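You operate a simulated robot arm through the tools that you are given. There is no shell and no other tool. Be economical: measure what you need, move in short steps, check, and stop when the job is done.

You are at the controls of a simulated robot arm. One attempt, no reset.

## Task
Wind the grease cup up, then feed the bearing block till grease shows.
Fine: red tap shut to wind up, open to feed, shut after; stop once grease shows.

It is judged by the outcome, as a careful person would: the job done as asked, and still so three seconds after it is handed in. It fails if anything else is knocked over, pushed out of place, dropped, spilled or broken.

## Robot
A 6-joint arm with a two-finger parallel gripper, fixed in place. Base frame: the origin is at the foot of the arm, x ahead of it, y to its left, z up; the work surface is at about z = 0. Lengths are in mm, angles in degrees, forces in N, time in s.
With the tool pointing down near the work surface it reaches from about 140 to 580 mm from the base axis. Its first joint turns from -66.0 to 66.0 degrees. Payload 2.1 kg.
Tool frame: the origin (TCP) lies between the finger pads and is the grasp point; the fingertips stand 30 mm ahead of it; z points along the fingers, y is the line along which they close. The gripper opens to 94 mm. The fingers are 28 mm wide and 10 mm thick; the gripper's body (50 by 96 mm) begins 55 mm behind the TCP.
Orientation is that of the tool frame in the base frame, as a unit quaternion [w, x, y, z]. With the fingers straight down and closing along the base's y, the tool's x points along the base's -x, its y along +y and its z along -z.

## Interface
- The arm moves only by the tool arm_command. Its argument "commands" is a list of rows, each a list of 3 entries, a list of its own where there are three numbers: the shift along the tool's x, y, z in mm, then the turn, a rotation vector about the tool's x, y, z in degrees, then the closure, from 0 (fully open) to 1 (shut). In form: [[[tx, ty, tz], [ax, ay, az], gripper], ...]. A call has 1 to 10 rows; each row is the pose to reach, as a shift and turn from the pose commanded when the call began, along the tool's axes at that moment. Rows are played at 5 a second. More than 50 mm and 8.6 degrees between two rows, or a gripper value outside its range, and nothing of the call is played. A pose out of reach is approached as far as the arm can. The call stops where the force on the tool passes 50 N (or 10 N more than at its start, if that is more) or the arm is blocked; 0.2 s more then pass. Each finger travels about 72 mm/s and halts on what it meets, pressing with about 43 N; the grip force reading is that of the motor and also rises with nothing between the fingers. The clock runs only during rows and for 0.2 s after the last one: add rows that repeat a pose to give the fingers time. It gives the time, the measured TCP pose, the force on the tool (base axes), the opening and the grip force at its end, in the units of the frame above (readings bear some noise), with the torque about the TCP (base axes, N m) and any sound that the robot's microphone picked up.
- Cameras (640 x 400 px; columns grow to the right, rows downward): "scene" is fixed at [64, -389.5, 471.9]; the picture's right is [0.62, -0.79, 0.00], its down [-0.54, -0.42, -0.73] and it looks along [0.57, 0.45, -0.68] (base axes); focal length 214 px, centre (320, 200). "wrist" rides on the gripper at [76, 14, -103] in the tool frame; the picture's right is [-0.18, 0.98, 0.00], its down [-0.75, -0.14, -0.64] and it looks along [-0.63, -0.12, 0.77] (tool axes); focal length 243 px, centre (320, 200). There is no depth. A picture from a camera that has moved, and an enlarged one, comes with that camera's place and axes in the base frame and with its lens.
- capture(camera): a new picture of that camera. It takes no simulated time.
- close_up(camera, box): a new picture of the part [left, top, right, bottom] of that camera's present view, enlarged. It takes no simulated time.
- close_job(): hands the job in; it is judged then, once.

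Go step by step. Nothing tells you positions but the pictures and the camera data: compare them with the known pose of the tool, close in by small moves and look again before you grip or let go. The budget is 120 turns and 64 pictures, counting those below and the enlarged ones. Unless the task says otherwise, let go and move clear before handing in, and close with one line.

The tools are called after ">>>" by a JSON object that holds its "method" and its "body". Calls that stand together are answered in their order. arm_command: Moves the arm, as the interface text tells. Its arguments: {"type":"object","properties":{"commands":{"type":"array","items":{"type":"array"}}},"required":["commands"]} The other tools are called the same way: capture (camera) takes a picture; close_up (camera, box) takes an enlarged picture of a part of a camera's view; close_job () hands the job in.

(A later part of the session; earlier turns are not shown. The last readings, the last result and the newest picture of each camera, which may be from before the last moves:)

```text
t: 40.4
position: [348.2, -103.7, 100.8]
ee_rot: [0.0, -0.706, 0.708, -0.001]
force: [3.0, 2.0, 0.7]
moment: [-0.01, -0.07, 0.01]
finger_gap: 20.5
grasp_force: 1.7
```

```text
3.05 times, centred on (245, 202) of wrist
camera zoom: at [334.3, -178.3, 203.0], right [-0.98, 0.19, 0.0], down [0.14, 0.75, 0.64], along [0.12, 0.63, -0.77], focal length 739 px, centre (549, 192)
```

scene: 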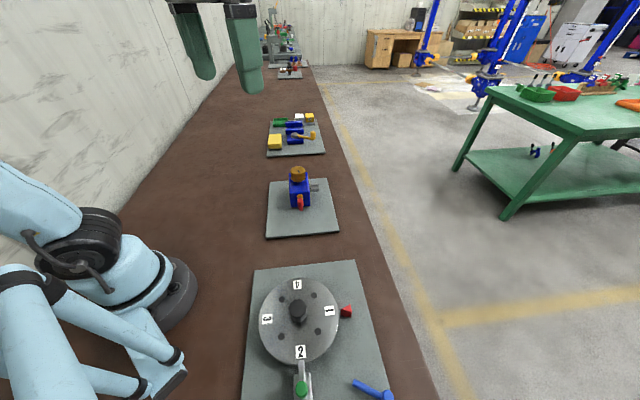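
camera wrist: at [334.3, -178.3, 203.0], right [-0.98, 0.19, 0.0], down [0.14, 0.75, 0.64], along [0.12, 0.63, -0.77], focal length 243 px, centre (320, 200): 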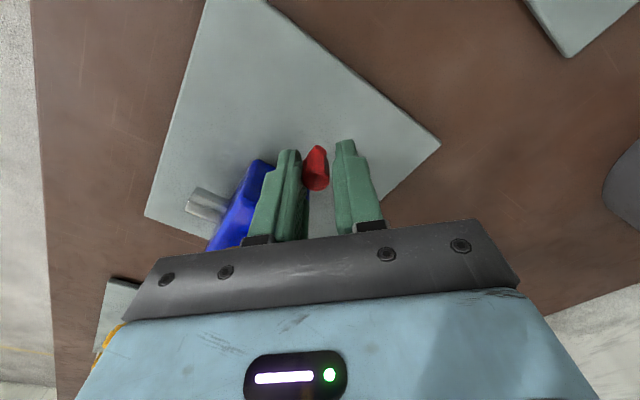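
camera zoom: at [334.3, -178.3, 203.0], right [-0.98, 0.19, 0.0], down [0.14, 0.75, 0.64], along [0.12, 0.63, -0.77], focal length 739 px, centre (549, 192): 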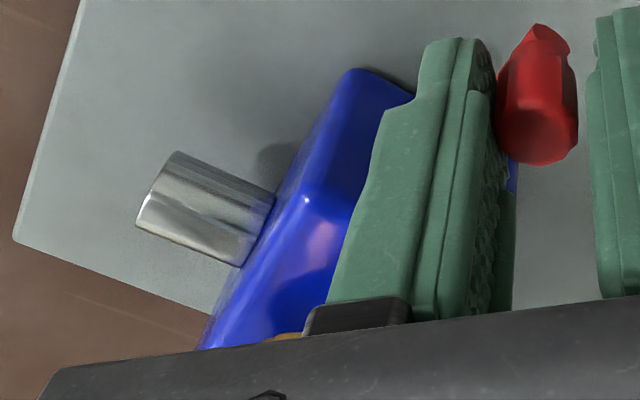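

Nothing yet. I'll wait another 2 seconds and check.

>>> {"method": "arm_command", "body": {"commands": [[[0, 0, 0], [0, 0, 0], 0.8], [[0, 0, 0], [0, 0, 0], 0.8], [[0, 0, 0], [0, 0, 0], 0.8], [[0, 0, 0], [0, 0, 0], 0.8], [[0, 0, 0], [0, 0, 0], 0.8], [[0, 0, 0], [0, 0, 0], 0.8], [[0, 0, 0], [0, 0, 0], 0.8], [[0, 0, 0], [0, 0, 0], 0.8]]}}

>>> {"method": "close_up", "body": {"camera": "wrist", "box": [140, 150, 350, 255]}}

>>> {"method": "close_up", "body": {"camera": "scene", "box": [260, 140, 350, 230]}}

```text
t: 42.2
position: [349.3, -102.1, 100.1]
ee_rot: [0.001, -0.706, 0.708, 0.0]
force: [3.3, 1.7, 0.3]
moment: [-0.01, -0.03, 0.03]
finger_gap: 20.8
grasp_force: 1.8
```

```text
3.05 times, centred on (245, 202) of wrist
camera zoom: at [334.3, -178.4, 203.0], right [-0.98, 0.19, 0.0], down [0.14, 0.75, 0.64], along [0.12, 0.63, -0.77], focal length 739 px, centre (549, 192)
```

zoom: 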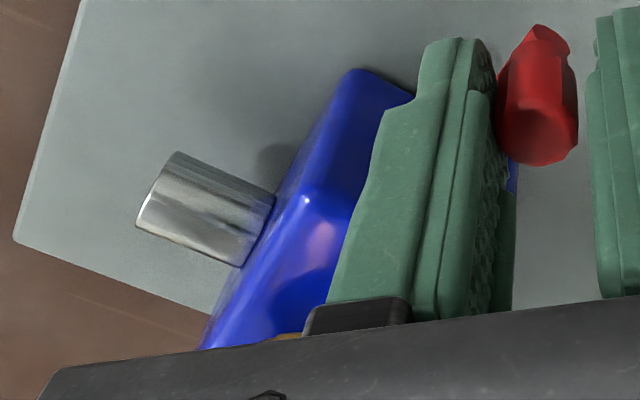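

```text
4.44 times, centred on (305, 185) of scene
camera zoom: at [64.0, -389.5, 471.9], right [0.62, -0.79, 0.0], down [-0.54, -0.42, -0.73], along [0.57, 0.45, -0.68], focal length 953 px, centre (387, 267)
```

zoom: 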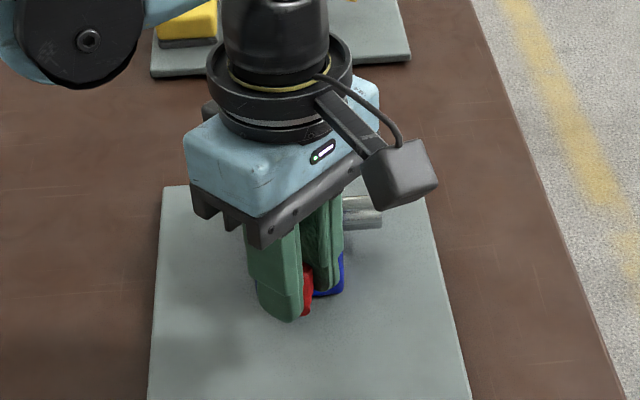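

Still dry. I'll open the cage and rise straight up to check the cap's mark and the whole block.

>>> {"method": "arm_command", "body": {"commands": [[[0, 0, 0], [0, 0, 0], 0.5], [[0, 0, -25], [0, 0, 0], 0.5], [[0, 0, -60], [0, 0, 0], 0.5], [[0, 0, -95], [0, 0, 0], 0.5]]}}

>>> {"method": "close_up", "body": {"camera": "wrist", "box": [180, 60, 400, 220]}}

>>> {"method": "close_up", "body": {"camera": "scene", "box": [260, 140, 350, 230]}}

```text
t: 43.2
position: [348.5, -100.9, 195.2]
ee_rot: [0.001, -0.706, 0.708, 0.0]
force: [0.8, 0.2, 0.6]
moment: [-0.02, 0.02, 0.01]
finger_gap: 47.0
grasp_force: 0.1
```

```text
2.50 times, centred on (290, 140) of wrist
camera zoom: at [333.6, -177.0, 297.8], right [-0.98, 0.19, 0.0], down [0.14, 0.75, 0.64], along [0.12, 0.63, -0.77], focal length 606 px, centre (395, 350)
```

zoom: 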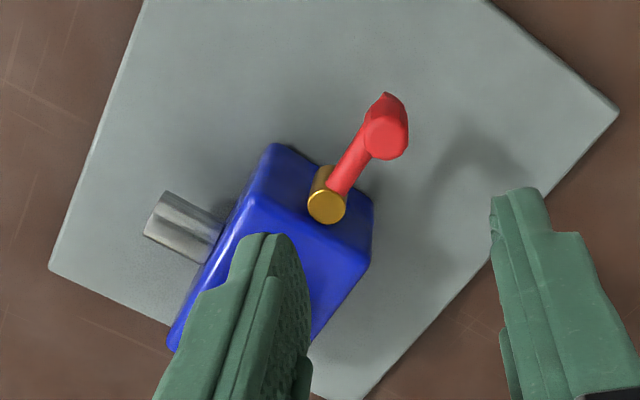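

```text
4.44 times, centred on (305, 185) of scene
camera zoom: at [64.0, -389.5, 471.9], right [0.62, -0.79, 0.0], down [-0.54, -0.42, -0.73], along [0.57, 0.45, -0.68], focal length 953 px, centre (387, 267)
```

zoom: 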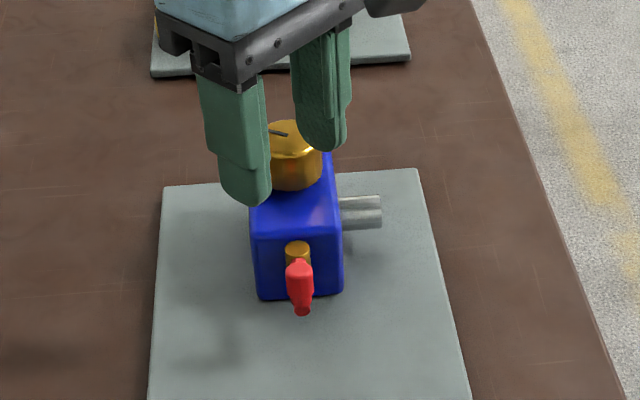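

No grease, and the mark shows the cap still at its wound stop. I'll go back to the cap with the tap in this position, and feel whether it now turns either way.

>>> {"method": "arm_command", "body": {"commands": [[[-25, -26, 0], [0, 0, 0], 0.4], [[-50, -52, 0], [0, 0, 0], 0.25], [[-73.5, -76, 0], [0, 0, 0], 0.25], [[-73.5, -76, 0], [0, 0, 0], 0.25], [[-73.5, -76, 40], [0, 0, 0], 0.25], [[-73.5, -76, 79], [0, 0, 0], 0.25], [[-73.5, -76, 79], [0, 0, 0], 0.25]]}}

>>> {"method": "close_up", "body": {"camera": "wrist", "box": [200, 20, 440, 240]}}

```text
t: 44.8
position: [425.6, -30.5, 115.3]
ee_rot: [0.001, -0.706, 0.709, -0.001]
force: [0.1, -0.5, -0.5]
moment: [-0.01, -0.03, 0.04]
finger_gap: 70.3
grasp_force: 0.1
```

```text
1.82 times, centred on (320, 130) of wrist
camera zoom: at [411.7, -106.2, 217.9], right [-0.98, 0.19, 0.0], down [0.14, 0.75, 0.64], along [0.12, 0.63, -0.77], focal length 441 px, centre (320, 327)
```

zoom: 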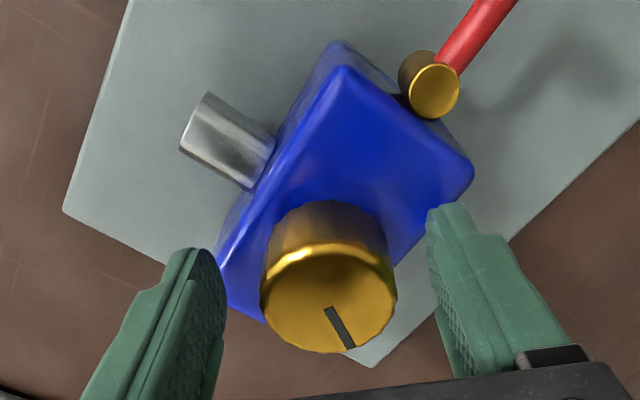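

I have a good view of the cap and the shaft. I'll grip and try cw 12°.

>>> {"method": "arm_command", "body": {"commands": [[[0, 0, 0], [0, 0, 0], 0.5], [[0, 0, 0], [0, 0, 0], 0.75], [[0, 0, 0], [0, 0, 0], 0.75], [[0, 0, 0], [0, 0, 0], 0.75], [[0, 0, 0], [0, 0, 4], 0.75], [[0, 0, 0], [0, 0, 8], 0.75], [[0, 0, 0], [0, 0, 12], 0.75], [[0, 0, 0], [0, 0, 12], 0.75]]}}

>>> {"method": "close_up", "body": {"camera": "wrist", "box": [200, 20, 440, 240]}}

```text
t: 46.6
position: [422.8, -30.6, 117.7]
ee_rot: [-0.005, -0.627, 0.779, 0.002]
force: [-35.5, 3.6, -8.2]
moment: [0.5, -0.64, 0.57]
finger_gap: 41.8
grasp_force: 44.7
```

```text
1.82 times, centred on (320, 130) of wrist
camera zoom: at [394.7, -101.7, 219.8], right [-0.92, 0.39, 0.01], down [0.3, 0.71, 0.64], along [0.24, 0.59, -0.77], focal length 441 px, centre (320, 327)
```

zoom: 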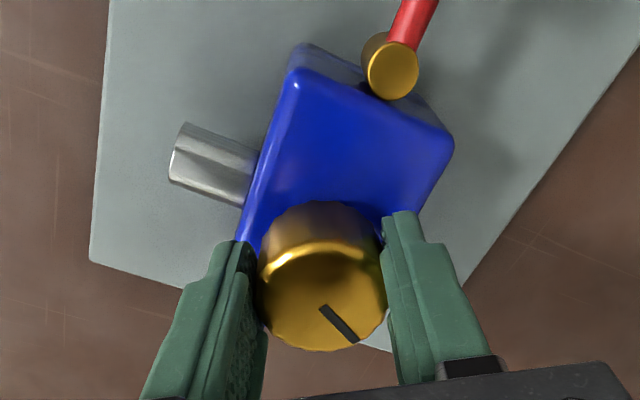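

It's a hard stop regardless of tap position. I'll feel counter-clockwise, back toward the start angle, reading the torque.

>>> {"method": "arm_command", "body": {"commands": [[[0.3, 1.5, 0], [0, 0, -6], 0.75], [[0.3, 1.5, 0], [0, 0, -14], 0.75], [[0.3, 1.5, 0], [0, 0, -22], 0.75], [[0.3, 1.5, 0], [0, 0, -30], 0.75], [[0.3, 1.5, 0], [0, 0, -36], 0.75], [[0.3, 1.5, 0], [0, 0, -36], 0.75]]}}

>>> {"method": "close_up", "body": {"camera": "wrist", "box": [200, 20, 440, 240]}}

```text
t: 48.0
position: [425.8, -30.5, 115.7]
ee_rot: [-0.001, 0.838, -0.546, 0.001]
force: [2.7, -1.8, 41.9]
moment: [0.2, 0.65, -0.07]
finger_gap: 41.7
grasp_force: 45.1
```

```text
1.82 times, centred on (320, 130) of wrist
camera zoom: at [443.0, -105.5, 219.7], right [-0.97, -0.23, 0.0], down [-0.18, 0.75, 0.64], along [-0.14, 0.62, -0.77], focal length 441 px, centre (320, 327)
```

zoom: 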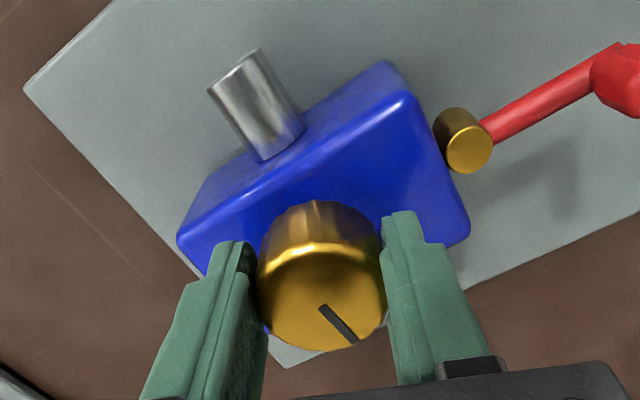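

Counter-clockwise turns freely and the cap rises slightly. The start angle may be the "unwound" stop, which would mean I wound with the tap open. I'll re-grip for a longer stroke and check whether the cap stops at its start angle.

>>> {"method": "arm_command", "body": {"commands": [[[0, 0, -1.5], [0, 0, 0], 0.5], [[0, 0, -1.5], [0, 0, 0], 0.3], [[0, 0, -1.5], [0, 0, 8], 0.3], [[0, 0, -1.5], [0, 0, 16], 0.3], [[0, 0, -1.5], [0, 0, 24], 0.3], [[0, 0, -1.5], [0, 0, 32], 0.3], [[0, 0, -1.5], [0, 0, 40], 0.3], [[0, 0, -1.5], [0, 0, 48], 0.3], [[0, 0, -1.5], [0, 0, 56], 0.3]]}}

>>> {"method": "arm_command", "body": {"commands": [[[0, 0, 0], [0, 0, 8], 0.3], [[0, 0, 0], [0, 0, 16], 0.3], [[0, 0, 0], [0, 0, 24], 0.3], [[0, 0, 0], [0, 0, 32], 0.3], [[0, 0, 0], [0, 0, 40], 0.3], [[0, 0, 0], [0, 0, 48], 0.3], [[0, 0, 0], [0, 0, 48], 0.6], [[0, 0, 0], [0, 0, 48], 0.75], [[0, 0, 0], [0, 0, 48], 0.75]]}}

```text
t: 50.0
position: [424.2, -30.4, 118.3]
ee_rot: [0.001, -0.482, 0.876, -0.001]
force: [0.7, -0.4, -0.2]
moment: [0.0, -0.02, 0.02]
finger_gap: 65.8
grasp_force: 0.0
```

```text
t: 52.0
position: [423.3, -27.9, 117.4]
ee_rot: [0.0, -0.086, 0.996, 0.001]
force: [-3.9, 21.4, -1.4]
moment: [-0.11, -0.05, -0.01]
finger_gap: 41.0
grasp_force: 45.2
```

Gripped at yaw 10. Now I'll turn counter-clockwise 72°.

>>> {"method": "arm_command", "body": {"commands": [[[0, 1, 0], [0, 0, -8], 0.75], [[0, 1, 0], [0, 0, -16], 0.75], [[0, 1, 0], [0, 0, -24], 0.75], [[0, 1, 0], [0, 0, -32], 0.75], [[0, 1, 0], [0, 0, -40], 0.75], [[0, 1, -0.5], [0, 0, -48], 0.75], [[0, 1, -0.5], [0, 0, -56], 0.75], [[0, 1, -0.5], [0, 0, -64], 0.75], [[0, 1, -0.5], [0, 0, -72], 0.75], [[0, 1, -0.5], [0, 0, -72], 0.75]]}}

>>> {"method": "close_up", "body": {"camera": "wrist", "box": [200, 20, 440, 240]}}

```text
t: 54.2
position: [423.9, -29.5, 118.7]
ee_rot: [0.001, -0.655, 0.756, -0.001]
force: [-6.8, 10.2, 34.0]
moment: [0.07, 0.45, -0.02]
finger_gap: 40.6
grasp_force: 45.5
```

```text
1.82 times, centred on (320, 130) of wrist
camera zoom: at [399.1, -102.3, 221.3], right [-0.95, 0.32, 0.0], down [0.24, 0.73, 0.64], along [0.21, 0.61, -0.77], focal length 441 px, centre (320, 327)
```

zoom: 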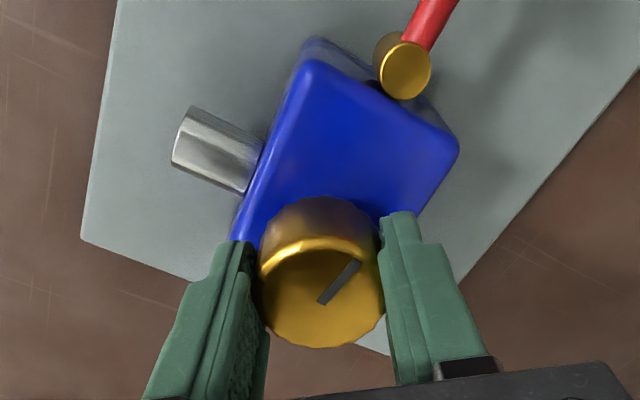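

The cap is now about 29° from its start angle. I'll continue 48° and watch for a stop there.

>>> {"method": "arm_command", "body": {"commands": [[[0, 0, -1.2], [0, 0, -8], 0.75], [[0, 0, -1.2], [0, 0, -16], 0.75], [[0, 0, -1.2], [0, 0, -24], 0.75], [[0, 0, -1.2], [0, 0, -32], 0.75], [[0, 0, -1.2], [0, 0, -40], 0.75], [[0, 0, -1.2], [0, 0, -46], 0.75], [[0, 0, -1.2], [0, 0, -46], 0.75]]}}

>>> {"method": "close_up", "body": {"camera": "wrist", "box": [200, 20, 440, 240]}}

```text
t: 55.8
position: [424.8, -28.1, 119.3]
ee_rot: [0.0, 0.898, -0.439, 0.002]
force: [9.9, 0.2, 30.9]
moment: [-0.21, 0.08, -0.05]
finger_gap: 40.8
grasp_force: 44.6
```

```text
1.82 times, centred on (320, 130) of wrist
camera zoom: at [460.2, -97.2, 222.2], right [-0.89, -0.46, 0.0], down [-0.35, 0.68, 0.64], along [-0.29, 0.57, -0.77], focal length 441 px, centre (320, 327)
```

zoom: 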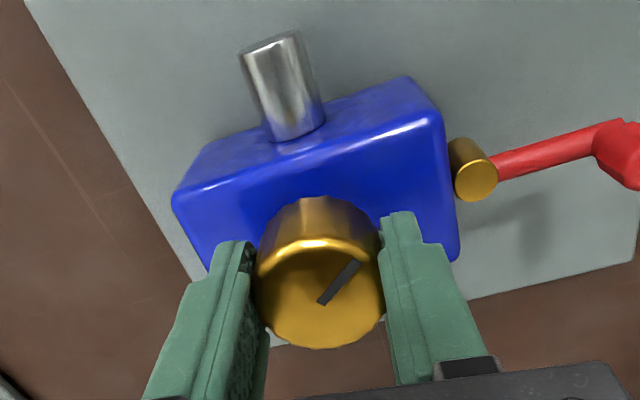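

There's no stop at the start angle: the cap winds upward counter-clockwise, so "wind up" looks like raising it. I'll continue raising it with long strokes, watching for grease and a stop.

>>> {"method": "arm_command", "body": {"commands": [[[0, 0, -1], [0, 0, 0], 0.5], [[0, 0, -1], [0, 0, 0], 0.3], [[0, 0, -1], [0, 0, 8.5], 0.3], [[0, 0, -1], [0, 0, 17], 0.3], [[0, 0, -1], [0, 0, 25.5], 0.3], [[0, 0, -1], [0, 0, 34], 0.3], [[0, 0, -1], [0, 0, 42.5], 0.3], [[0, 0, -1], [0, 0, 51], 0.3], [[0, 0, -1], [0, 0, 59.5], 0.3], [[0, 0, -1], [0, 0, 68], 0.3]]}}

>>> {"method": "arm_command", "body": {"commands": [[[0, 0, 0], [0, 0, 8.5], 0.3], [[0, 0, 0], [0, 0, 17], 0.3], [[0, 0, 0], [0, 0, 25.5], 0.3], [[0, 0, 0], [0, 0, 34], 0.3], [[0, 0, 0], [0, 0, 42.5], 0.3], [[0, 0, 0], [0, 0, 51], 0.3], [[0, 0, 0], [0, 0, 59.5], 0.3], [[0, 0, 0], [0, 0, 68], 0.3], [[0, 0, 0], [0, 0, 76.5], 0.3], [[0, 0, 0], [0, 0, 85], 0.3]]}}

>>> {"method": "close_up", "body": {"camera": "wrist", "box": [200, 20, 440, 240]}}

```text
t: 58.0
position: [424.4, -29.0, 121.5]
ee_rot: [0.001, -0.498, 0.867, -0.001]
force: [0.7, -0.2, -0.6]
moment: [0.03, -0.01, -0.01]
finger_gap: 65.9
grasp_force: 0.0
```

```text
t: 60.2
position: [423.0, -29.3, 121.5]
ee_rot: [0.0, 0.219, 0.976, -0.001]
force: [-0.6, 0.2, -0.3]
moment: [-0.02, 0.02, -0.01]
finger_gap: 66.0
grasp_force: 0.0
```

```text
1.82 times, centred on (320, 130) of wrist
camera zoom: at [360.8, 17.5, 223.5], right [0.59, 0.81, 0.0], down [0.62, -0.45, 0.64], along [0.52, -0.38, -0.77], focal length 441 px, centre (320, 327)
```

zoom: 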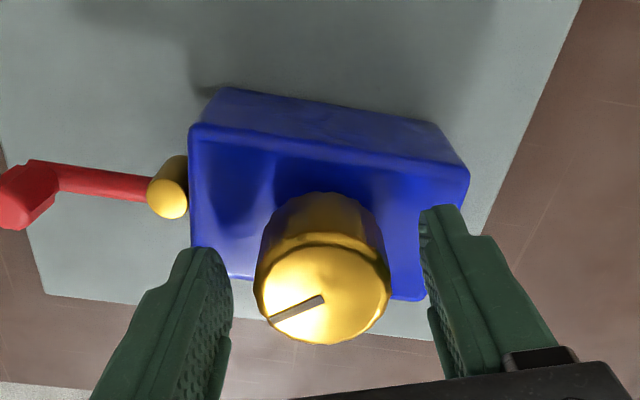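

The mark holds at about 17° past the start. I'll grip and wind counter-clockwise with a long stroke.

>>> {"method": "arm_command", "body": {"commands": [[[0, 0, 1], [0, 0, 0], 0.55], [[0, 0, 1], [0, 0, 0], 0.75], [[0, 0, 1], [0, 0, 0], 0.75], [[0, 0, 0.8], [0, 0, -8.5], 0.75], [[0, 0, 0.6], [0, 0, -17], 0.75], [[0, 0, 0.4], [0, 0, -25.5], 0.75], [[0, 0, 0.2], [0, 0, -34], 0.75], [[0, 0, 0], [0, 0, -42.5], 0.75], [[0, 0, -0.2], [0, 0, -51], 0.75], [[0, 0, -0.4], [0, 0, -59.5], 0.75]]}}

>>> {"method": "arm_command", "body": {"commands": [[[0, 0, -0.2], [0, 0, -8.5], 0.75], [[0, 0, -0.4], [0, 0, -17], 0.75], [[0, 0, -0.6], [0, 0, -25.5], 0.75], [[0, 0, -0.8], [0, 0, -34], 0.75], [[0, 0, -1], [0, 0, -42.5], 0.75], [[0, 0, -1.2], [0, 0, -51], 0.75], [[0, 0, -1.4], [0, 0, -59.5], 0.75], [[0, 0, -1.6], [0, 0, -68], 0.75], [[0, 0, -1.8], [0, 0, -76.5], 0.75], [[0, 0, -1.8], [0, 0, -76.5], 0.75]]}}

>>> {"method": "close_up", "body": {"camera": "wrist", "box": [200, 20, 440, 240]}}

```text
t: 62.4
position: [423.6, -29.1, 120.4]
ee_rot: [0.0, -0.298, 0.955, 0.001]
force: [-2.9, 12.2, 6.3]
moment: [0.32, -0.58, -0.04]
finger_gap: 40.6
grasp_force: 44.9
```

```text
t: 64.6
position: [424.3, -29.2, 122.0]
ee_rot: [-0.001, 0.824, -0.566, 0.0]
force: [18.6, 11.0, -1.0]
moment: [0.86, 0.92, 0.01]
finger_gap: 40.6
grasp_force: 45.3
```

```text
1.82 times, centred on (320, 130) of wrist
camera zoom: at [438.0, -104.6, 225.3], right [-0.98, -0.18, 0.0], down [-0.14, 0.75, 0.64], along [-0.11, 0.63, -0.77], focal length 441 px, centre (320, 327)
```

zoom: 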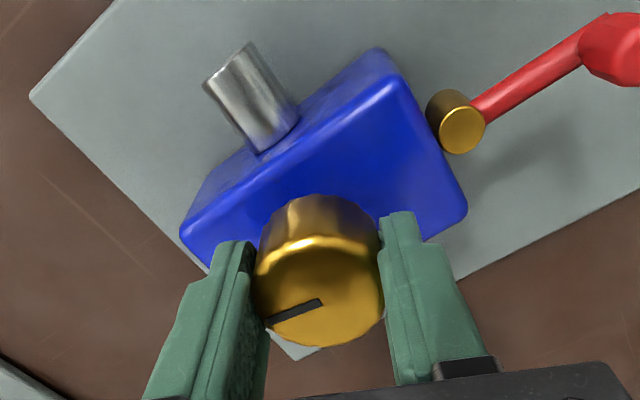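

It's still turning freely and rising, with no grease showing. I'll do another stroke, checking the torque for a top stop.

>>> {"method": "arm_command", "body": {"commands": [[[0, 0, 0], [0, 0, 0], 0.5], [[0, 0, 0], [0, 0, 0], 0.3], [[0, 0, 0], [0, 0, 8.5], 0.3], [[0, 0, 0], [0, 0, 17], 0.3], [[0, 0, 0], [0, 0, 25.5], 0.3], [[0, 0, 0], [0, 0, 34], 0.3], [[0, 0, 0], [0, 0, 42.5], 0.3], [[0, 0, 0], [0, 0, 51], 0.3], [[0, 0, 0], [0, 0, 59.5], 0.3], [[0, 0, 0], [0, 0, 68], 0.3]]}}

>>> {"method": "arm_command", "body": {"commands": [[[0, 0, 0], [0, 0, 8.5], 0.3], [[0, 0, 0], [0, 0, 17], 0.3], [[0, 0, 0], [0, 0, 25.5], 0.3], [[0, 0, 0], [0, 0, 34], 0.3], [[0, 0, 0], [0, 0, 42.5], 0.3], [[0, 0, 0], [0, 0, 51], 0.3], [[0, 0, 0], [0, 0, 59.5], 0.3], [[0, 0, 0], [0, 0, 68], 0.3], [[0, 0, 0], [0, 0, 76.5], 0.3], [[0, 0, 0], [0, 0, 85], 0.3]]}}

>>> {"method": "arm_command", "body": {"commands": [[[0, 0, 0], [0, 0, 0], 0.55], [[0, 0, 0], [0, 0, 0], 0.75], [[0, 0, 0], [0, 0, 0], 0.75], [[0, 0, -0.2], [0, 0, -8.5], 0.75], [[0, 0, -0.4], [0, 0, -17], 0.75], [[0, 0, -0.6], [0, 0, -25.5], 0.75], [[0, 0, -0.8], [0, 0, -34], 0.75], [[0, 0, -1.0], [0, 0, -42.5], 0.75], [[0, 0, -1.2], [0, 0, -51], 0.75], [[0, 0, -1.4], [0, 0, -59.5], 0.75]]}}

```text
t: 66.8
position: [424.4, -28.0, 123.6]
ee_rot: [0.001, -0.363, 0.932, -0.001]
force: [-0.4, 0.5, -0.1]
moment: [0.03, 0.03, 0.0]
finger_gap: 65.6
grasp_force: 0.0
```

```text
t: 69.0
position: [425.1, -29.9, 123.3]
ee_rot: [0.001, 0.361, 0.932, 0.0]
force: [0.0, -0.5, -0.5]
moment: [-0.01, -0.01, -0.01]
finger_gap: 65.6
grasp_force: 0.1
```

```text
t: 71.2
position: [424.9, -28.4, 125.0]
ee_rot: [0.002, -0.152, 0.988, 0.002]
force: [9.3, 22.1, -2.5]
moment: [-0.09, -1.37, -0.02]
finger_gap: 40.1
grasp_force: 44.6
```

>>> {"method": "arm_command", "body": {"commands": [[[0, 0, -0.2], [0, 0, -8.5], 0.75], [[0, 0, -0.4], [0, 0, -17], 0.75], [[0, 0, -0.6], [0, 0, -25.5], 0.75], [[0, 0, -0.8], [0, 0, -34], 0.75], [[0, 0, -1], [0, 0, -42.5], 0.75], [[0, 0, -1.2], [0, 0, -51], 0.75], [[0, 0, -1.4], [0, 0, -59.5], 0.75], [[0, 0, -1.6], [0, 0, -68], 0.75], [[0, 0, -1.8], [0, 0, -76.5], 0.75], [[0, 0, -2], [0, 0, -85], 0.75]]}}

>>> {"method": "close_up", "body": {"camera": "wrist", "box": [200, 20, 440, 240]}}

```text
t: 73.4
position: [424.8, -28.6, 125.2]
ee_rot: [-0.003, 0.78, -0.625, -0.001]
force: [5.0, 21.0, -3.4]
moment: [0.43, 0.84, -0.05]
finger_gap: 40.3
grasp_force: 44.5
```

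```text
1.82 times, centred on (320, 130) of wrist
camera zoom: at [426.7, -105.4, 228.8], right [-1.0, -0.03, 0.0], down [-0.03, 0.76, 0.65], along [-0.02, 0.65, -0.76], focal length 441 px, centre (320, 327)
```

zoom: 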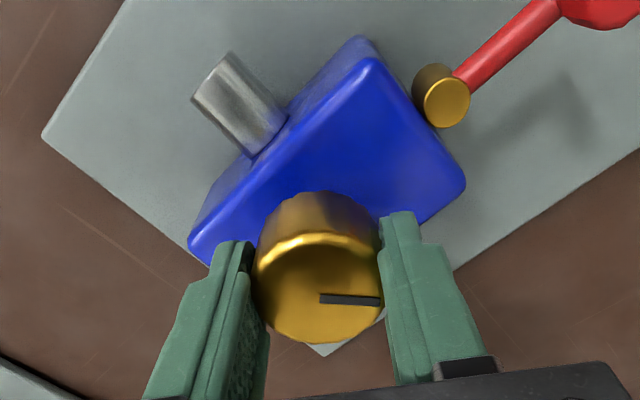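

About 300° up from the start and still free. I'll continue a bit further in this stroke.

>>> {"method": "arm_command", "body": {"commands": [[[0, 0, -0.2], [0, 0, -8.5], 0.75], [[0, 0, -0.4], [0, 0, -17], 0.75], [[0, 0, -0.6], [0, 0, -25.5], 0.75], [[0, 0, -0.8], [0, 0, -34], 0.75], [[0, 0, -1], [0, 0, -42.5], 0.75], [[0, 0, -1], [0, 0, -42.5], 0.75]]}}

>>> {"method": "arm_command", "body": {"commands": [[[0, 0, 0], [0, 0, 0], 0.5], [[0, 0, 0], [0, 0, 0], 0.3], [[0, 0, 0], [0, 0, 8.5], 0.3], [[0, 0, 0], [0, 0, 17], 0.3], [[0, 0, 0], [0, 0, 25.5], 0.3], [[0, 0, 0], [0, 0, 34], 0.3], [[0, 0, 0], [0, 0, 42.5], 0.3], [[0, 0, 0], [0, 0, 51], 0.3], [[0, 0, 0], [0, 0, 59.5], 0.3], [[0, 0, 0], [0, 0, 68], 0.3]]}}

>>> {"method": "arm_command", "body": {"commands": [[[0, 0, 0], [0, 0, 8.5], 0.3], [[0, 0, 0], [0, 0, 17], 0.3], [[0, 0, 0], [0, 0, 25.5], 0.3], [[0, 0, 0], [0, 0, 34], 0.3], [[0, 0, 0], [0, 0, 42.5], 0.3], [[0, 0, 0], [0, 0, 51], 0.3], [[0, 0, 0], [0, 0, 59.5], 0.3], [[0, 0, 0], [0, 0, 68], 0.3], [[0, 0, 0], [0, 0, 76.5], 0.3], [[0, 0, 0], [0, 0, 85], 0.3]]}}

>>> {"method": "arm_command", "body": {"commands": [[[0, 0, 0], [0, 0, 0], 0.55], [[0, 0, 0], [0, 0, 0], 0.75], [[0, 0, 0], [0, 0, 0], 0.75], [[0, 0, -0.2], [0, 0, -8.5], 0.75], [[0, 0, -0.4], [0, 0, -17], 0.75], [[0, 0, -0.6], [0, 0, -25.5], 0.75], [[0, 0, -0.8], [0, 0, -34], 0.75], [[0, 0, -1.0], [0, 0, -42.5], 0.75], [[0, 0, -1.2], [0, 0, -51], 0.75], [[0, 0, -1.4], [0, 0, -59.5], 0.75]]}}

```text
t: 74.8
position: [424.8, -28.8, 126.8]
ee_rot: [0.0, 0.954, -0.301, -0.001]
force: [-7.0, 13.7, 20.8]
moment: [0.53, 0.37, 0.01]
finger_gap: 40.1
grasp_force: 44.7
```

```text
t: 77.0
position: [424.4, -29.0, 127.8]
ee_rot: [0.0, -0.62, 0.785, -0.002]
force: [0.0, 0.1, 0.3]
moment: [0.02, -0.01, 0.01]
finger_gap: 65.8
grasp_force: 0.1
```

```text
t: 79.2
position: [424.1, -30.0, 127.8]
ee_rot: [0.001, 0.072, 0.997, 0.0]
force: [-0.3, 0.4, 0.0]
moment: [0.02, 0.03, 0.0]
finger_gap: 65.7
grasp_force: 0.1
```

```text
t: 81.4
position: [423.7, -28.8, 129.1]
ee_rot: [0.0, -0.433, 0.901, -0.003]
force: [-4.2, 5.7, 0.2]
moment: [0.72, 0.51, -0.41]
finger_gap: 41.0
grasp_force: 44.8
```

Torque jumped to -0.41, so this is possibly the top stop. I'll look at the mark and the shaft.

>>> {"method": "close_up", "body": {"camera": "wrist", "box": [200, 20, 440, 240]}}

```text
1.82 times, centred on (320, 130) of wrist
camera zoom: at [364.9, -79.1, 231.9], right [-0.65, 0.76, 0.0], down [0.58, 0.5, 0.64], along [0.49, 0.42, -0.77], focal length 441 px, centre (320, 327)
```

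zoom: 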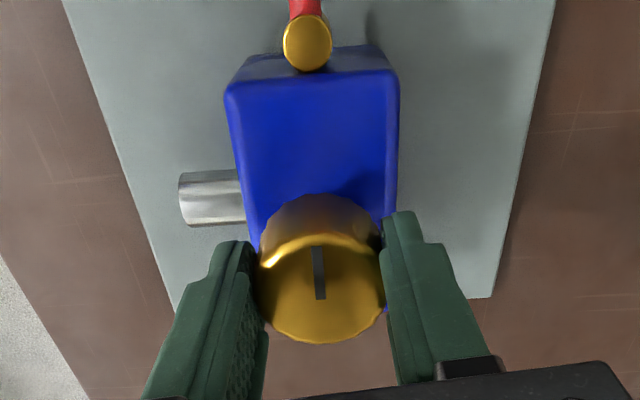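

The cap is at its top stop, fully wound up, and the shaft is dry. I'll release, rise, and go to the tap lever to swing it the other way.

>>> {"method": "arm_command", "body": {"commands": [[[0, 0, 0], [0, 0, 0], 0.5], [[0, 0, 0], [0, 0, 0], 0.3], [[0, 0, -35], [0, 0, 0], 0.3], [[0, 0, -66], [0, 0, 0], 0.4], [[26, 3, -66], [0, 0, -8], 0.5], [[52, 6, -66], [0, 0, -16], 0.5], [[78, 9, -66], [0, 0, -24], 0.5], [[104.6, 11.5, -66], [0, 0, -32], 0.5], [[104.6, 11.5, -66], [0, 0, -38.7], 0.5], [[104.6, 11.5, -66], [0, 0, -38.7], 0.5]]}}

>>> {"method": "close_up", "body": {"camera": "wrist", "box": [180, 60, 420, 220]}}

```text
t: 83.6
position: [348.0, -103.8, 193.4]
ee_rot: [-0.001, 0.708, -0.706, 0.001]
force: [-0.1, -0.2, 0.2]
moment: [-0.02, -0.03, -0.01]
finger_gap: 47.1
grasp_force: 0.0
```

```text
2.50 times, centred on (300, 140) of wrist
camera zoom: at [334.3, -179.3, 297.0], right [-0.98, 0.18, 0.0], down [0.14, 0.75, 0.64], along [0.12, 0.63, -0.77], focal length 606 px, centre (370, 350)
```

zoom: 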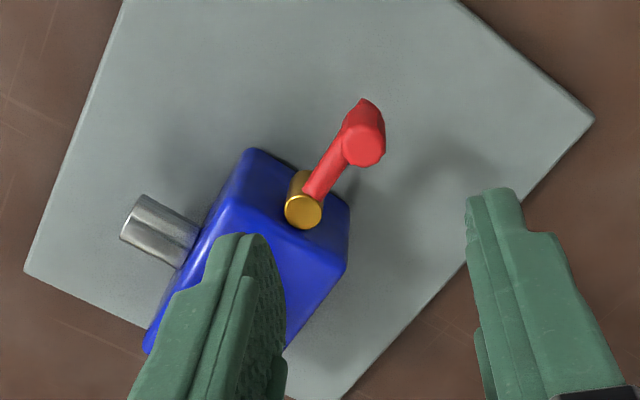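

The knob is under the gripper. I'll descend and cage it.

>>> {"method": "arm_command", "body": {"commands": [[[0, -2, 30], [0, 0, 0], 0.5], [[0, -2, 60], [0, 0, 0], 0.5], [[0, -2, 80], [0, 0, 0], 0.5], [[0, -2, 93], [0, 0, 0], 0.5], [[0, -2, 93], [0, 0, 0], 0.65], [[0, -2, 93], [0, 0, 0], 0.8], [[0, -2, 93], [0, 0, 0], 0.8]]}}

```text
t: 85.2
position: [352.8, -106.3, 102.8]
ee_rot: [-0.001, 0.708, -0.707, 0.0]
force: [-0.2, 0.0, -0.4]
moment: [0.0, -0.01, -0.01]
finger_gap: 18.8
grasp_force: 0.1
```

Caged. I'll swing the lever over to +v and then look at the shaft.

>>> {"method": "arm_command", "body": {"commands": [[[7.2, -9.3, 1], [0, 0, 0], 0.8], [[11.7, -20.2, 1], [0, 0, 0], 0.8], [[13.2, -31.8, 1], [0, 0, 0], 0.8], [[11.7, -43.4, 1], [0, 0, 0], 0.8], [[7.2, -54.3, 1], [0, 0, 0], 0.8], [[0, -63.6, 1], [0, 0, 0], 0.8]]}}

>>> {"method": "capture", "body": {"camera": "wrist"}}

```text
t: 86.6
position: [416.2, -104.5, 101.6]
ee_rot: [0.0, 0.707, -0.707, 0.001]
force: [-0.7, 0.0, -0.7]
moment: [-0.02, 0.02, -0.01]
finger_gap: 19.5
grasp_force: 0.3
```

```text
11 pictures are left
camera wrist: at [400.7, -179.8, 204.2], right [-0.98, 0.18, 0.0], down [0.14, 0.75, 0.64], along [0.12, 0.63, -0.77], focal length 243 px, centre (320, 200)
```

wrist: 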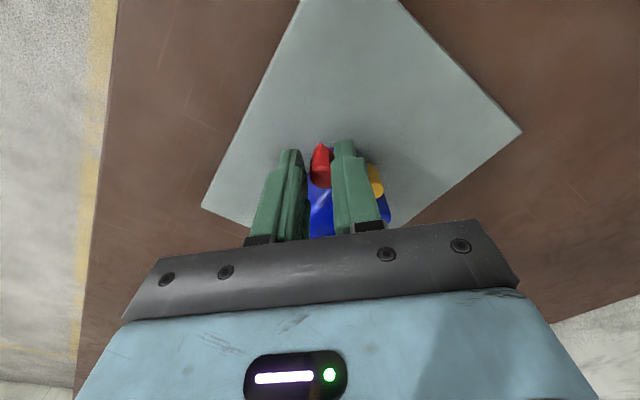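

The finger hides the shaft in this view. I'll open and rise quickly to look.

>>> {"method": "arm_command", "body": {"commands": [[[0, 1, 0], [0, 0, 0], 0.6], [[0, 1, -35], [0, 0, 0], 0.5], [[0, 1, -82], [0, 0, 0], 0.5]]}}

>>> {"method": "close_up", "body": {"camera": "wrist", "box": [220, 80, 400, 230]}}

```text
t: 87.4
position: [416.5, -106.0, 183.7]
ee_rot: [0.0, -0.706, 0.708, 0.0]
force: [-0.3, 0.6, -0.1]
moment: [0.04, -0.03, 0.0]
finger_gap: 46.9
grasp_force: 0.1
```

```text
2.67 times, centred on (310, 155) of wrist
camera zoom: at [402.2, -181.5, 286.8], right [-0.98, 0.18, 0.0], down [0.14, 0.75, 0.64], along [0.12, 0.63, -0.77], focal length 647 px, centre (347, 320)
```

zoom: 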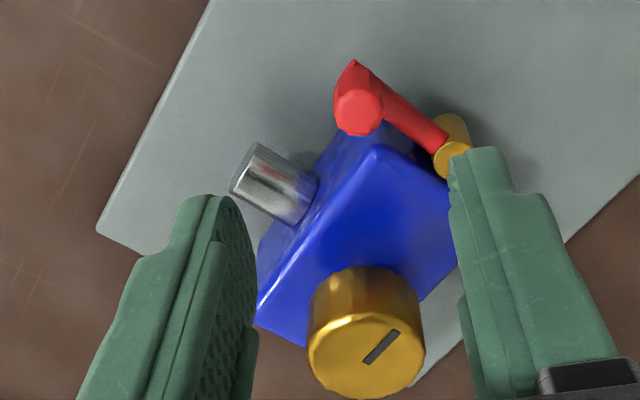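

It's dry so far. I'll wait 2 seconds with the tap here and check again.

>>> {"method": "arm_command", "body": {"commands": [[[0, 0, 0], [0, 0, 0], 0.5], [[0, 0, 0], [0, 0, 0], 0.5], [[0, 0, 0], [0, 0, 0], 0.5], [[0, 0, 0], [0, 0, 0], 0.5], [[0, 0, 0], [0, 0, 0], 0.5], [[0, 0, 0], [0, 0, 0], 0.5], [[0, 0, 0], [0, 0, 0], 0.5], [[0, 0, 0], [0, 0, 0], 0.5], [[0, 0, 0], [0, 0, 0], 0.5], [[0, 0, 0], [0, 0, 0], 0.5]]}}

>>> {"method": "close_up", "body": {"camera": "wrist", "box": [220, 80, 400, 230]}}

```text
t: 89.6
position: [416.8, -104.9, 183.5]
ee_rot: [0.0, -0.707, 0.707, 0.0]
force: [-0.3, 0.6, -0.3]
moment: [-0.01, 0.0, -0.02]
finger_gap: 46.9
grasp_force: 0.0
```

```text
2.67 times, centred on (310, 155) of wrist
camera zoom: at [402.2, -181.5, 286.3], right [-0.98, 0.18, 0.0], down [0.14, 0.75, 0.64], along [0.12, 0.63, -0.77], focal length 647 px, centre (347, 320)
```

zoom: 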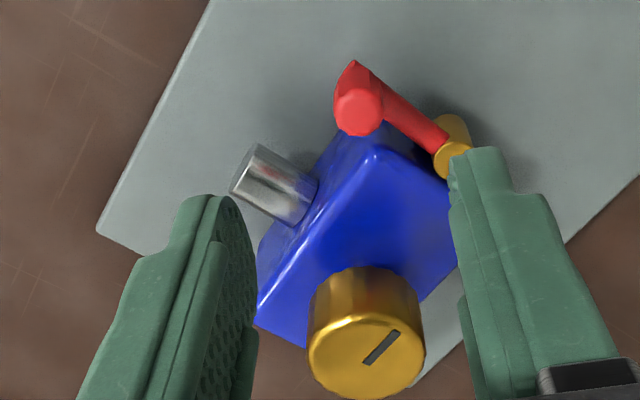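

No automatic feed, so feeding must be done by winding the cap down with the tap open. I'll go back to the cap and wind it down in small increments, watching the shaft.

>>> {"method": "arm_command", "body": {"commands": [[[-13, -1, 0], [0, 0, -8], 0.4], [[-26, -3, 0], [0, 0, -16], 0.3], [[-39, -4, 0], [0, 0, -24], 0.25], [[-52, -5, 0], [0, 0, -32], 0.25], [[-65, -6, 0], [0, 0, -40], 0.25], [[-76.5, -7.6, 0], [0, 0, -46], 0.25], [[-76.5, -7.6, 0], [0, 0, -46], 0.25], [[-76.5, -7.6, 30], [0, 0, -46], 0.25], [[-76.5, -7.6, 58], [0, 0, -46], 0.25], [[-76.5, -7.6, 58], [0, 0, -46], 0.25]]}}

>>> {"method": "arm_command", "body": {"commands": [[[0, 0, 0], [0, 0, 0], 0.55], [[0, 0, 0], [0, 0, 0], 0.75], [[0, 0, 0], [0, 0, 0], 0.75], [[0, 0, 0], [0, 0, 0], 0.75], [[0, 0, 0.2], [0, 0, 8.5], 0.75], [[0, 0, 0.4], [0, 0, 17], 0.75], [[0, 0, 0.6], [0, 0, 25.5], 0.75], [[0, 0, 0.8], [0, 0, 34], 0.75], [[0, 0, 1], [0, 0, 42.5], 0.75], [[0, 0, 1], [0, 0, 42.5], 0.75]]}}

>>> {"method": "close_up", "body": {"camera": "wrist", "box": [200, 20, 440, 240]}}

```text
t: 91.8
position: [422.5, -27.3, 125.2]
ee_rot: [-0.001, 0.927, -0.374, 0.001]
force: [-0.1, 0.2, -0.4]
moment: [0.0, -0.02, -0.01]
finger_gap: 70.5
grasp_force: 0.1
```

```text
t: 94.0
position: [424.9, -27.1, 125.6]
ee_rot: [-0.004, 0.727, -0.687, 0.003]
force: [32.7, 11.3, 19.8]
moment: [0.84, 0.36, 0.0]
finger_gap: 41.8
grasp_force: 45.2
```

```text
1.82 times, centred on (320, 130) of wrist
camera zoom: at [413.3, -104.4, 226.9], right [-0.99, 0.13, -0.01], down [0.09, 0.76, 0.64], along [0.09, 0.64, -0.77], focal length 441 px, centre (320, 327)
```

zoom: 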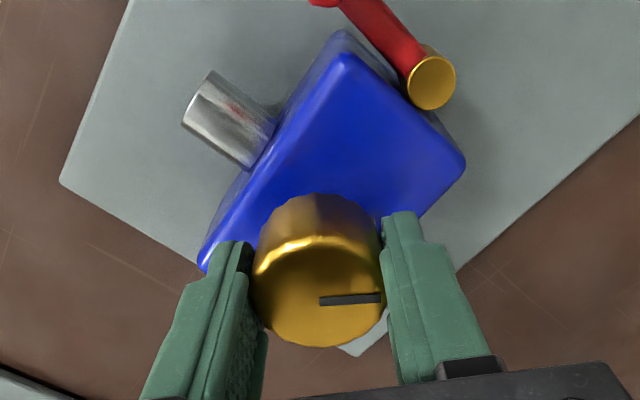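

The cap is 45° down and the shaft is still dry. I'll continue about 77° and check.

>>> {"method": "arm_command", "body": {"commands": [[[0, -0.7, 0.2], [0, 0, 8.5], 0.75], [[0, -0.7, 0.4], [0, 0, 17], 0.75], [[0, -0.7, 0.6], [0, 0, 25.5], 0.75], [[0, -0.7, 0.8], [0, 0, 34], 0.75], [[0, -0.7, 1], [0, 0, 42.5], 0.75], [[0, -0.7, 1.2], [0, 0, 51], 0.75], [[0, -0.7, 1.4], [0, 0, 59.5], 0.75], [[0, -0.7, 1.6], [0, 0, 68], 0.75], [[0, -0.7, 1.8], [0, 0, 76.5], 0.75]]}}

>>> {"method": "close_up", "body": {"camera": "scene", "box": [270, 140, 340, 205]}}

```text
t: 96.0
position: [422.8, -28.5, 122.5]
ee_rot: [0.003, -0.147, 0.989, -0.002]
force: [20.0, -20.3, 5.6]
moment: [0.18, -0.14, -0.03]
finger_gap: 41.3
grasp_force: 44.7
```

```text
6.15 times, centred on (305, 172) of scene
camera zoom: at [64.0, -389.5, 471.9], right [0.62, -0.79, 0.0], down [-0.54, -0.42, -0.73], along [0.57, 0.45, -0.68], focal length 1320 px, centre (412, 369)
```

zoom: 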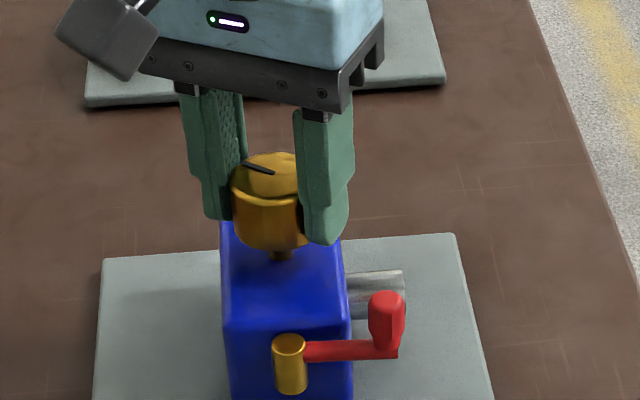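

The cap is clearly raised on its stem, so winding up means raising it. 120° down at this tap position fed nothing, so +v is most likely the shut position and -u open. I'll wind the rest down here, still watching for grease, so I can then wind fully up with the tap shut.

>>> {"method": "arm_command", "body": {"commands": [[[-0.7, -1.2, 0.2], [0, 0, 8.5], 0.75], [[-0.7, -1.2, 0.4], [0, 0, 17], 0.75], [[-0.7, -1.2, 0.6], [0, 0, 25.5], 0.75], [[-0.7, -1.2, 0.8], [0, 0, 34], 0.75], [[-0.7, -1.2, 1], [0, 0, 42.5], 0.75], [[-0.7, -1.2, 1.2], [0, 0, 51], 0.75], [[-0.7, -1.2, 1.4], [0, 0, 59.5], 0.75], [[-0.7, -1.2, 1.6], [0, 0, 68], 0.75], [[-0.7, -1.2, 1.8], [0, 0, 76.5], 0.75]]}}

>>> {"method": "arm_command", "body": {"commands": [[[0, 0, 0], [0, 0, 0], 0.5], [[0, 0, 0], [0, 0, 0], 0.3], [[0, 0, 0], [0, 0, -8.5], 0.3], [[0, 0, 0], [0, 0, -17], 0.3], [[0, 0, 0], [0, 0, -25.5], 0.3], [[0, 0, 0], [0, 0, -34], 0.3], [[0, 0, 0], [0, 0, -42.5], 0.3], [[0, 0, 0], [0, 0, -51], 0.3], [[0, 0, 0], [0, 0, -59.5], 0.3], [[0, 0, 0], [0, 0, -68], 0.3]]}}

>>> {"method": "arm_command", "body": {"commands": [[[0, 0, 0], [0, 0, -8.5], 0.3], [[0, 0, 0], [0, 0, -17], 0.3], [[0, 0, 0], [0, 0, -25.5], 0.3], [[0, 0, 0], [0, 0, -34], 0.3], [[0, 0, 0], [0, 0, -42.5], 0.3], [[0, 0, 0], [0, 0, -51], 0.3], [[0, 0, 0], [0, 0, -59.5], 0.3], [[0, 0, 0], [0, 0, -68], 0.3], [[0, 0, 0], [0, 0, -76.5], 0.3], [[0, 0, 0], [0, 0, -85], 0.3]]}}

>>> {"method": "arm_command", "body": {"commands": [[[0, 0, 0], [0, 0, -8.5], 0.3], [[0, 0, 0], [0, 0, -17], 0.3], [[0, 0, 0], [0, 0, -25.5], 0.3], [[0, 0, 0], [0, 0, -34], 0.3], [[0, 0, 0], [0, 0, -42], 0.3], [[0, 0, 0], [0, 0, -42], 0.6], [[0, 0, 0], [0, 0, -42], 0.75], [[0, 0, 0], [0, 0, -42], 0.75]]}}

```text
t: 98.0
position: [423.7, -26.8, 119.4]
ee_rot: [0.002, 0.497, 0.868, 0.001]
force: [10.1, -4.5, 5.2]
moment: [0.05, 0.7, 0.03]
finger_gap: 40.6
grasp_force: 45.0
```

```text
t: 100.2
position: [423.2, -27.4, 120.1]
ee_rot: [0.001, -0.076, 0.997, 0.0]
force: [0.4, -0.8, 0.8]
moment: [0.01, 0.03, -0.01]
finger_gap: 66.2
grasp_force: 0.0
```

```text
t: 102.4
position: [423.8, -28.6, 120.9]
ee_rot: [-0.001, 0.73, -0.684, 0.001]
force: [0.2, 0.0, 0.0]
moment: [0.03, 0.04, 0.01]
finger_gap: 65.9
grasp_force: 0.1
```

```text
t: 104.2
position: [424.3, -28.0, 119.5]
ee_rot: [0.0, 0.926, -0.379, 0.001]
force: [-4.7, -4.0, -1.5]
moment: [0.24, -0.36, 0.03]
finger_gap: 41.5
grasp_force: 44.7
```

Gripped again at yaw 135. I'll wind down another 170° and check.

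>>> {"method": "arm_command", "body": {"commands": [[[0, 0, 0.2], [0, 0, 8.5], 0.75], [[0, 0, 0.4], [0, 0, 17], 0.75], [[0, 0, 0.6], [0, 0, 25.5], 0.75], [[0, 0, 0.8], [0, 0, 34], 0.75], [[0, 0, 1], [0, 0, 42.5], 0.75], [[0, 0, 1.2], [0, 0, 51], 0.75], [[0, 0, 1.4], [0, 0, 59.5], 0.75], [[0, 0, 1.6], [0, 0, 68], 0.75], [[0, 0, 1.8], [0, 0, 76.5], 0.75], [[0, 0, 2], [0, 0, 85], 0.75]]}}

>>> {"method": "arm_command", "body": {"commands": [[[0, 0, 0.2], [0, 0, 8.5], 0.75], [[0, 0, 0.4], [0, 0, 17], 0.75], [[0, 0, 0.6], [0, 0, 25.5], 0.75], [[0, 0, 0.8], [0, 0, 34], 0.75], [[0, 0, 1], [0, 0, 42.5], 0.75], [[0, 0, 1.2], [0, 0, 51], 0.75], [[0, 0, 1.4], [0, 0, 59.5], 0.75], [[0, 0, 1.6], [0, 0, 68], 0.75], [[0, 0, 1.8], [0, 0, 76.5], 0.75], [[0, 0, 2], [0, 0, 85], 0.75]]}}

>>> {"method": "close_up", "body": {"camera": "scene", "box": [270, 140, 340, 205]}}

```text
t: 106.4
position: [424.2, -26.9, 118.7]
ee_rot: [0.003, -0.426, 0.905, -0.001]
force: [18.6, 6.6, -2.3]
moment: [-0.27, 1.13, -0.01]
finger_gap: 41.9
grasp_force: 44.7
```

```text
t: 108.6
position: [423.9, -27.6, 115.6]
ee_rot: [0.002, 0.298, 0.955, 0.0]
force: [7.0, -5.4, -3.8]
moment: [-0.27, -1.44, -0.01]
finger_gap: 41.7
grasp_force: 44.9
```

```text
6.15 times, centred on (305, 172) of scene
camera zoom: at [64.0, -389.5, 471.9], right [0.62, -0.79, 0.0], down [-0.54, -0.42, -0.73], along [0.57, 0.45, -0.68], focal length 1320 px, centre (412, 369)
```

zoom: 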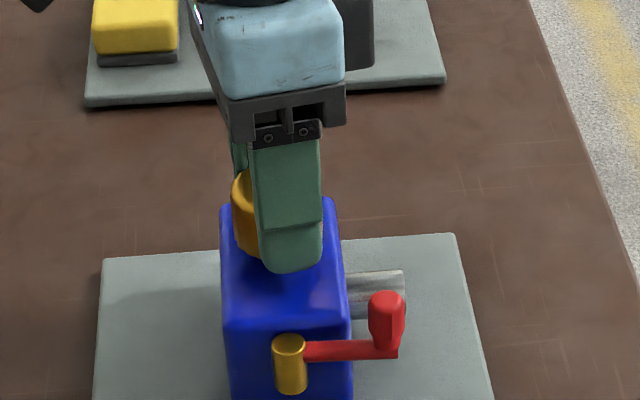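

The shaft is still dry after about 370° down, so +v is the shut side. With the tap shut, I'll now wind the cap all the way up, counter-clockwise to its top stop.

>>> {"method": "arm_command", "body": {"commands": [[[0, 0, -0.2], [0, 0, -8.5], 0.75], [[0, 0, -0.4], [0, 0, -17], 0.75], [[0, 0, -0.6], [0, 0, -25.5], 0.75], [[0, 0, -0.8], [0, 0, -34], 0.75], [[0, 0, -1], [0, 0, -42.5], 0.75], [[0, 0, -1.2], [0, 0, -51], 0.75], [[0, 0, -1.4], [0, 0, -59.5], 0.75], [[0, 0, -1.6], [0, 0, -68], 0.75], [[0, 0, -1.8], [0, 0, -76.5], 0.75], [[0, 0, -2], [0, 0, -85], 0.75]]}}

>>> {"method": "arm_command", "body": {"commands": [[[0, 0, -0.2], [0, 0, -8.5], 0.75], [[0, 0, -0.4], [0, 0, -17], 0.75], [[0, 0, -0.6], [0, 0, -25.5], 0.75], [[0, 0, -0.8], [0, 0, -34], 0.75], [[0, 0, -1], [0, 0, -42.5], 0.75], [[0, 0, -1.2], [0, 0, -51], 0.75], [[0, 0, -1.4], [0, 0, -59.5], 0.75], [[0, 0, -1.6], [0, 0, -68], 0.75], [[0, 0, -1.8], [0, 0, -76.5], 0.75], [[0, 0, -2], [0, 0, -85], 0.75]]}}

>>> {"method": "arm_command", "body": {"commands": [[[0, 0, 0], [0, 0, 0], 0.5], [[0, 0, 0], [0, 0, 0], 0.3], [[0, 0, 0], [0, 0, 8.5], 0.3], [[0, 0, 0], [0, 0, 17], 0.3], [[0, 0, 0], [0, 0, 25.5], 0.3], [[0, 0, 0], [0, 0, 34], 0.3], [[0, 0, 0], [0, 0, 42.5], 0.3], [[0, 0, 0], [0, 0, 51], 0.3], [[0, 0, 0], [0, 0, 59.5], 0.3], [[0, 0, 0], [0, 0, 68], 0.3]]}}

>>> {"method": "arm_command", "body": {"commands": [[[0, 0, 0], [0, 0, 8.5], 0.3], [[0, 0, 0], [0, 0, 17], 0.3], [[0, 0, 0], [0, 0, 25.5], 0.3], [[0, 0, 0], [0, 0, 34], 0.3], [[0, 0, 0], [0, 0, 42.5], 0.3], [[0, 0, 0], [0, 0, 51], 0.3], [[0, 0, 0], [0, 0, 59.5], 0.3], [[0, 0, 0], [0, 0, 68], 0.3], [[0, 0, 0], [0, 0, 76.5], 0.3], [[0, 0, 0], [0, 0, 85], 0.3]]}}

>>> {"method": "arm_command", "body": {"commands": [[[0, 0, 0], [0, 0, 8.5], 0.3], [[0, 0, 0], [0, 0, 17], 0.3], [[0, 0, 0], [0, 0, 17], 0.6], [[0, 0, 0], [0, 0, 17], 0.75], [[0, 0, 0], [0, 0, 17], 0.75]]}}

```text
t: 110.8
position: [424.0, -28.1, 118.6]
ee_rot: [0.001, -0.429, 0.903, -0.001]
force: [19.0, -7.2, 7.5]
moment: [0.05, 0.49, -0.01]
finger_gap: 41.3
grasp_force: 45.2
```

```text
t: 113.0
position: [424.6, -28.0, 118.8]
ee_rot: [-0.001, 0.926, -0.377, 0.002]
force: [24.5, -0.9, 8.4]
moment: [0.2, 0.76, -0.06]
finger_gap: 41.7
grasp_force: 44.9
```

```text
t: 115.2
position: [422.7, -27.2, 119.8]
ee_rot: [0.0, -0.555, 0.832, -0.001]
force: [0.8, -0.6, -0.5]
moment: [0.04, 0.01, 0.04]
finger_gap: 65.6
grasp_force: 0.2
```

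```text
t: 117.4
position: [424.0, -26.9, 120.7]
ee_rot: [0.001, 0.153, 0.988, 0.0]
force: [0.7, -0.3, 0.6]
moment: [-0.01, 0.02, 0.01]
finger_gap: 65.6
grasp_force: 0.1
```

```text
t: 118.6
position: [423.3, -28.0, 120.5]
ee_rot: [0.0, 0.297, 0.955, 0.0]
force: [2.1, 1.5, 0.3]
moment: [-0.19, 0.33, -0.03]
finger_gap: 41.6
grasp_force: 45.2
```

Going well. Here's the next upward stroke of 170°, then a return for the last part.

>>> {"method": "arm_command", "body": {"commands": [[[0, 0, -0.2], [0, 0, -8.5], 0.75], [[0, 0, -0.4], [0, 0, -17], 0.75], [[0, 0, -0.6], [0, 0, -25.5], 0.75], [[0, 0, -0.8], [0, 0, -34], 0.75], [[0, 0, -1], [0, 0, -42.5], 0.75], [[0, 0, -1.2], [0, 0, -51], 0.75], [[0, 0, -1.4], [0, 0, -59.5], 0.75], [[0, 0, -1.6], [0, 0, -68], 0.75], [[0, 0, -1.8], [0, 0, -76.5], 0.75], [[0, 0, -2], [0, 0, -85], 0.75]]}}

>>> {"method": "arm_command", "body": {"commands": [[[0, 0, -0.2], [0, 0, -8.5], 0.75], [[0, 0, -0.4], [0, 0, -17], 0.75], [[0, 0, -0.6], [0, 0, -25.5], 0.75], [[0, 0, -0.8], [0, 0, -34], 0.75], [[0, 0, -1], [0, 0, -42.5], 0.75], [[0, 0, -1.2], [0, 0, -51], 0.75], [[0, 0, -1.4], [0, 0, -59.5], 0.75], [[0, 0, -1.6], [0, 0, -68], 0.75], [[0, 0, -1.8], [0, 0, -76.5], 0.75], [[0, 0, -2], [0, 0, -85], 0.75]]}}

>>> {"method": "arm_command", "body": {"commands": [[[0, 0, 0], [0, 0, 0], 0.5], [[0, 0, 0], [0, 0, 0], 0.3], [[0, 0, 0], [0, 0, 8.5], 0.3], [[0, 0, 0], [0, 0, 17], 0.3], [[0, 0, 0], [0, 0, 25.5], 0.3], [[0, 0, 0], [0, 0, 34], 0.3], [[0, 0, 0], [0, 0, 42.5], 0.3], [[0, 0, 0], [0, 0, 51], 0.3], [[0, 0, 0], [0, 0, 59.5], 0.3], [[0, 0, 0], [0, 0, 68], 0.3]]}}

>>> {"method": "arm_command", "body": {"commands": [[[0, 0, 0], [0, 0, 0], 0.6], [[0, 0, 0], [0, 0, 0], 0.75], [[0, 0, 0], [0, 0, 0], 0.75], [[0, 0, -0.2], [0, 0, -8.5], 0.75], [[0, 0, -0.4], [0, 0, -17], 0.75], [[0, 0, -0.6], [0, 0, -25.5], 0.75], [[0, 0, -0.7], [0, 0, -34], 0.75], [[0, 0, -0.7], [0, 0, -42.5], 0.75]]}}

```text
t: 120.8
position: [424.8, -29.1, 121.2]
ee_rot: [0.0, -0.427, 0.904, -0.001]
force: [5.9, -13.4, -11.7]
moment: [1.08, -0.22, 0.02]
finger_gap: 41.3
grasp_force: 44.3
```

```text
t: 123.0
position: [425.0, -27.9, 124.2]
ee_rot: [0.0, 0.926, -0.377, 0.002]
force: [12.3, -12.9, -13.8]
moment: [-0.59, -0.12, 0.01]
finger_gap: 41.4
grasp_force: 44.9
```

```text
t: 125.2
position: [423.9, -27.0, 124.4]
ee_rot: [0.001, -0.555, 0.832, -0.001]
force: [-0.3, 0.4, -0.5]
moment: [-0.01, 0.04, 0.0]
finger_gap: 65.6
grasp_force: 0.1
```

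```text
t: 127.0
position: [425.1, -28.1, 124.8]
ee_rot: [0.0, 0.82, -0.572, 0.001]
force: [12.2, -8.9, -0.3]
moment: [-0.27, 0.16, -0.4]
finger_gap: 41.6
grasp_force: 44.8
```

The top stop is reached with the tap shut, so the cap is wound up. I'll release, rise, and return over the knob.

>>> {"method": "arm_command", "body": {"commands": [[[0, 0, 0], [0, 0, 0], 0.5], [[0, 0, 0], [0, 0, 0], 0.3], [[0, 0, -30], [0, 0, 0], 0.3], [[0, 0, -60], [0, 0, 0], 0.4], [[23, 12, -60], [0, 0, 7], 0.5], [[46, 24, -60], [0, 0, 14], 0.5], [[69.4, 35.6, -60], [0, 0, 20.2], 0.5], [[69.4, 35.6, -60], [0, 0, 20.2], 0.5]]}}

```text
t: 128.8
position: [414.3, -107.1, 183.7]
ee_rot: [0.001, -0.705, 0.709, -0.001]
force: [-0.7, -0.3, -0.2]
moment: [-0.02, 0.02, 0.01]
finger_gap: 47.2
grasp_force: 0.0
```

>>> {"method": "arm_command", "body": {"commands": [[[-1, 0, 30], [0, 0, 0], 0.5], [[-1, 0, 55], [0, 0, 0], 0.5], [[-1, 0, 72], [0, 0, 0], 0.5], [[-1, 0, 83], [0, 0, 0], 0.5], [[-1, 0, 83], [0, 0, 0], 0.65], [[-1, 0, 83], [0, 0, 0], 0.8], [[-1, 0, 83], [0, 0, 0], 0.8]]}}

```text
t: 130.4
position: [414.4, -105.7, 101.2]
ee_rot: [0.001, -0.706, 0.708, -0.001]
force: [-0.3, 0.7, -0.8]
moment: [0.01, -0.01, -0.01]
finger_gap: 18.9
grasp_force: 0.0
```

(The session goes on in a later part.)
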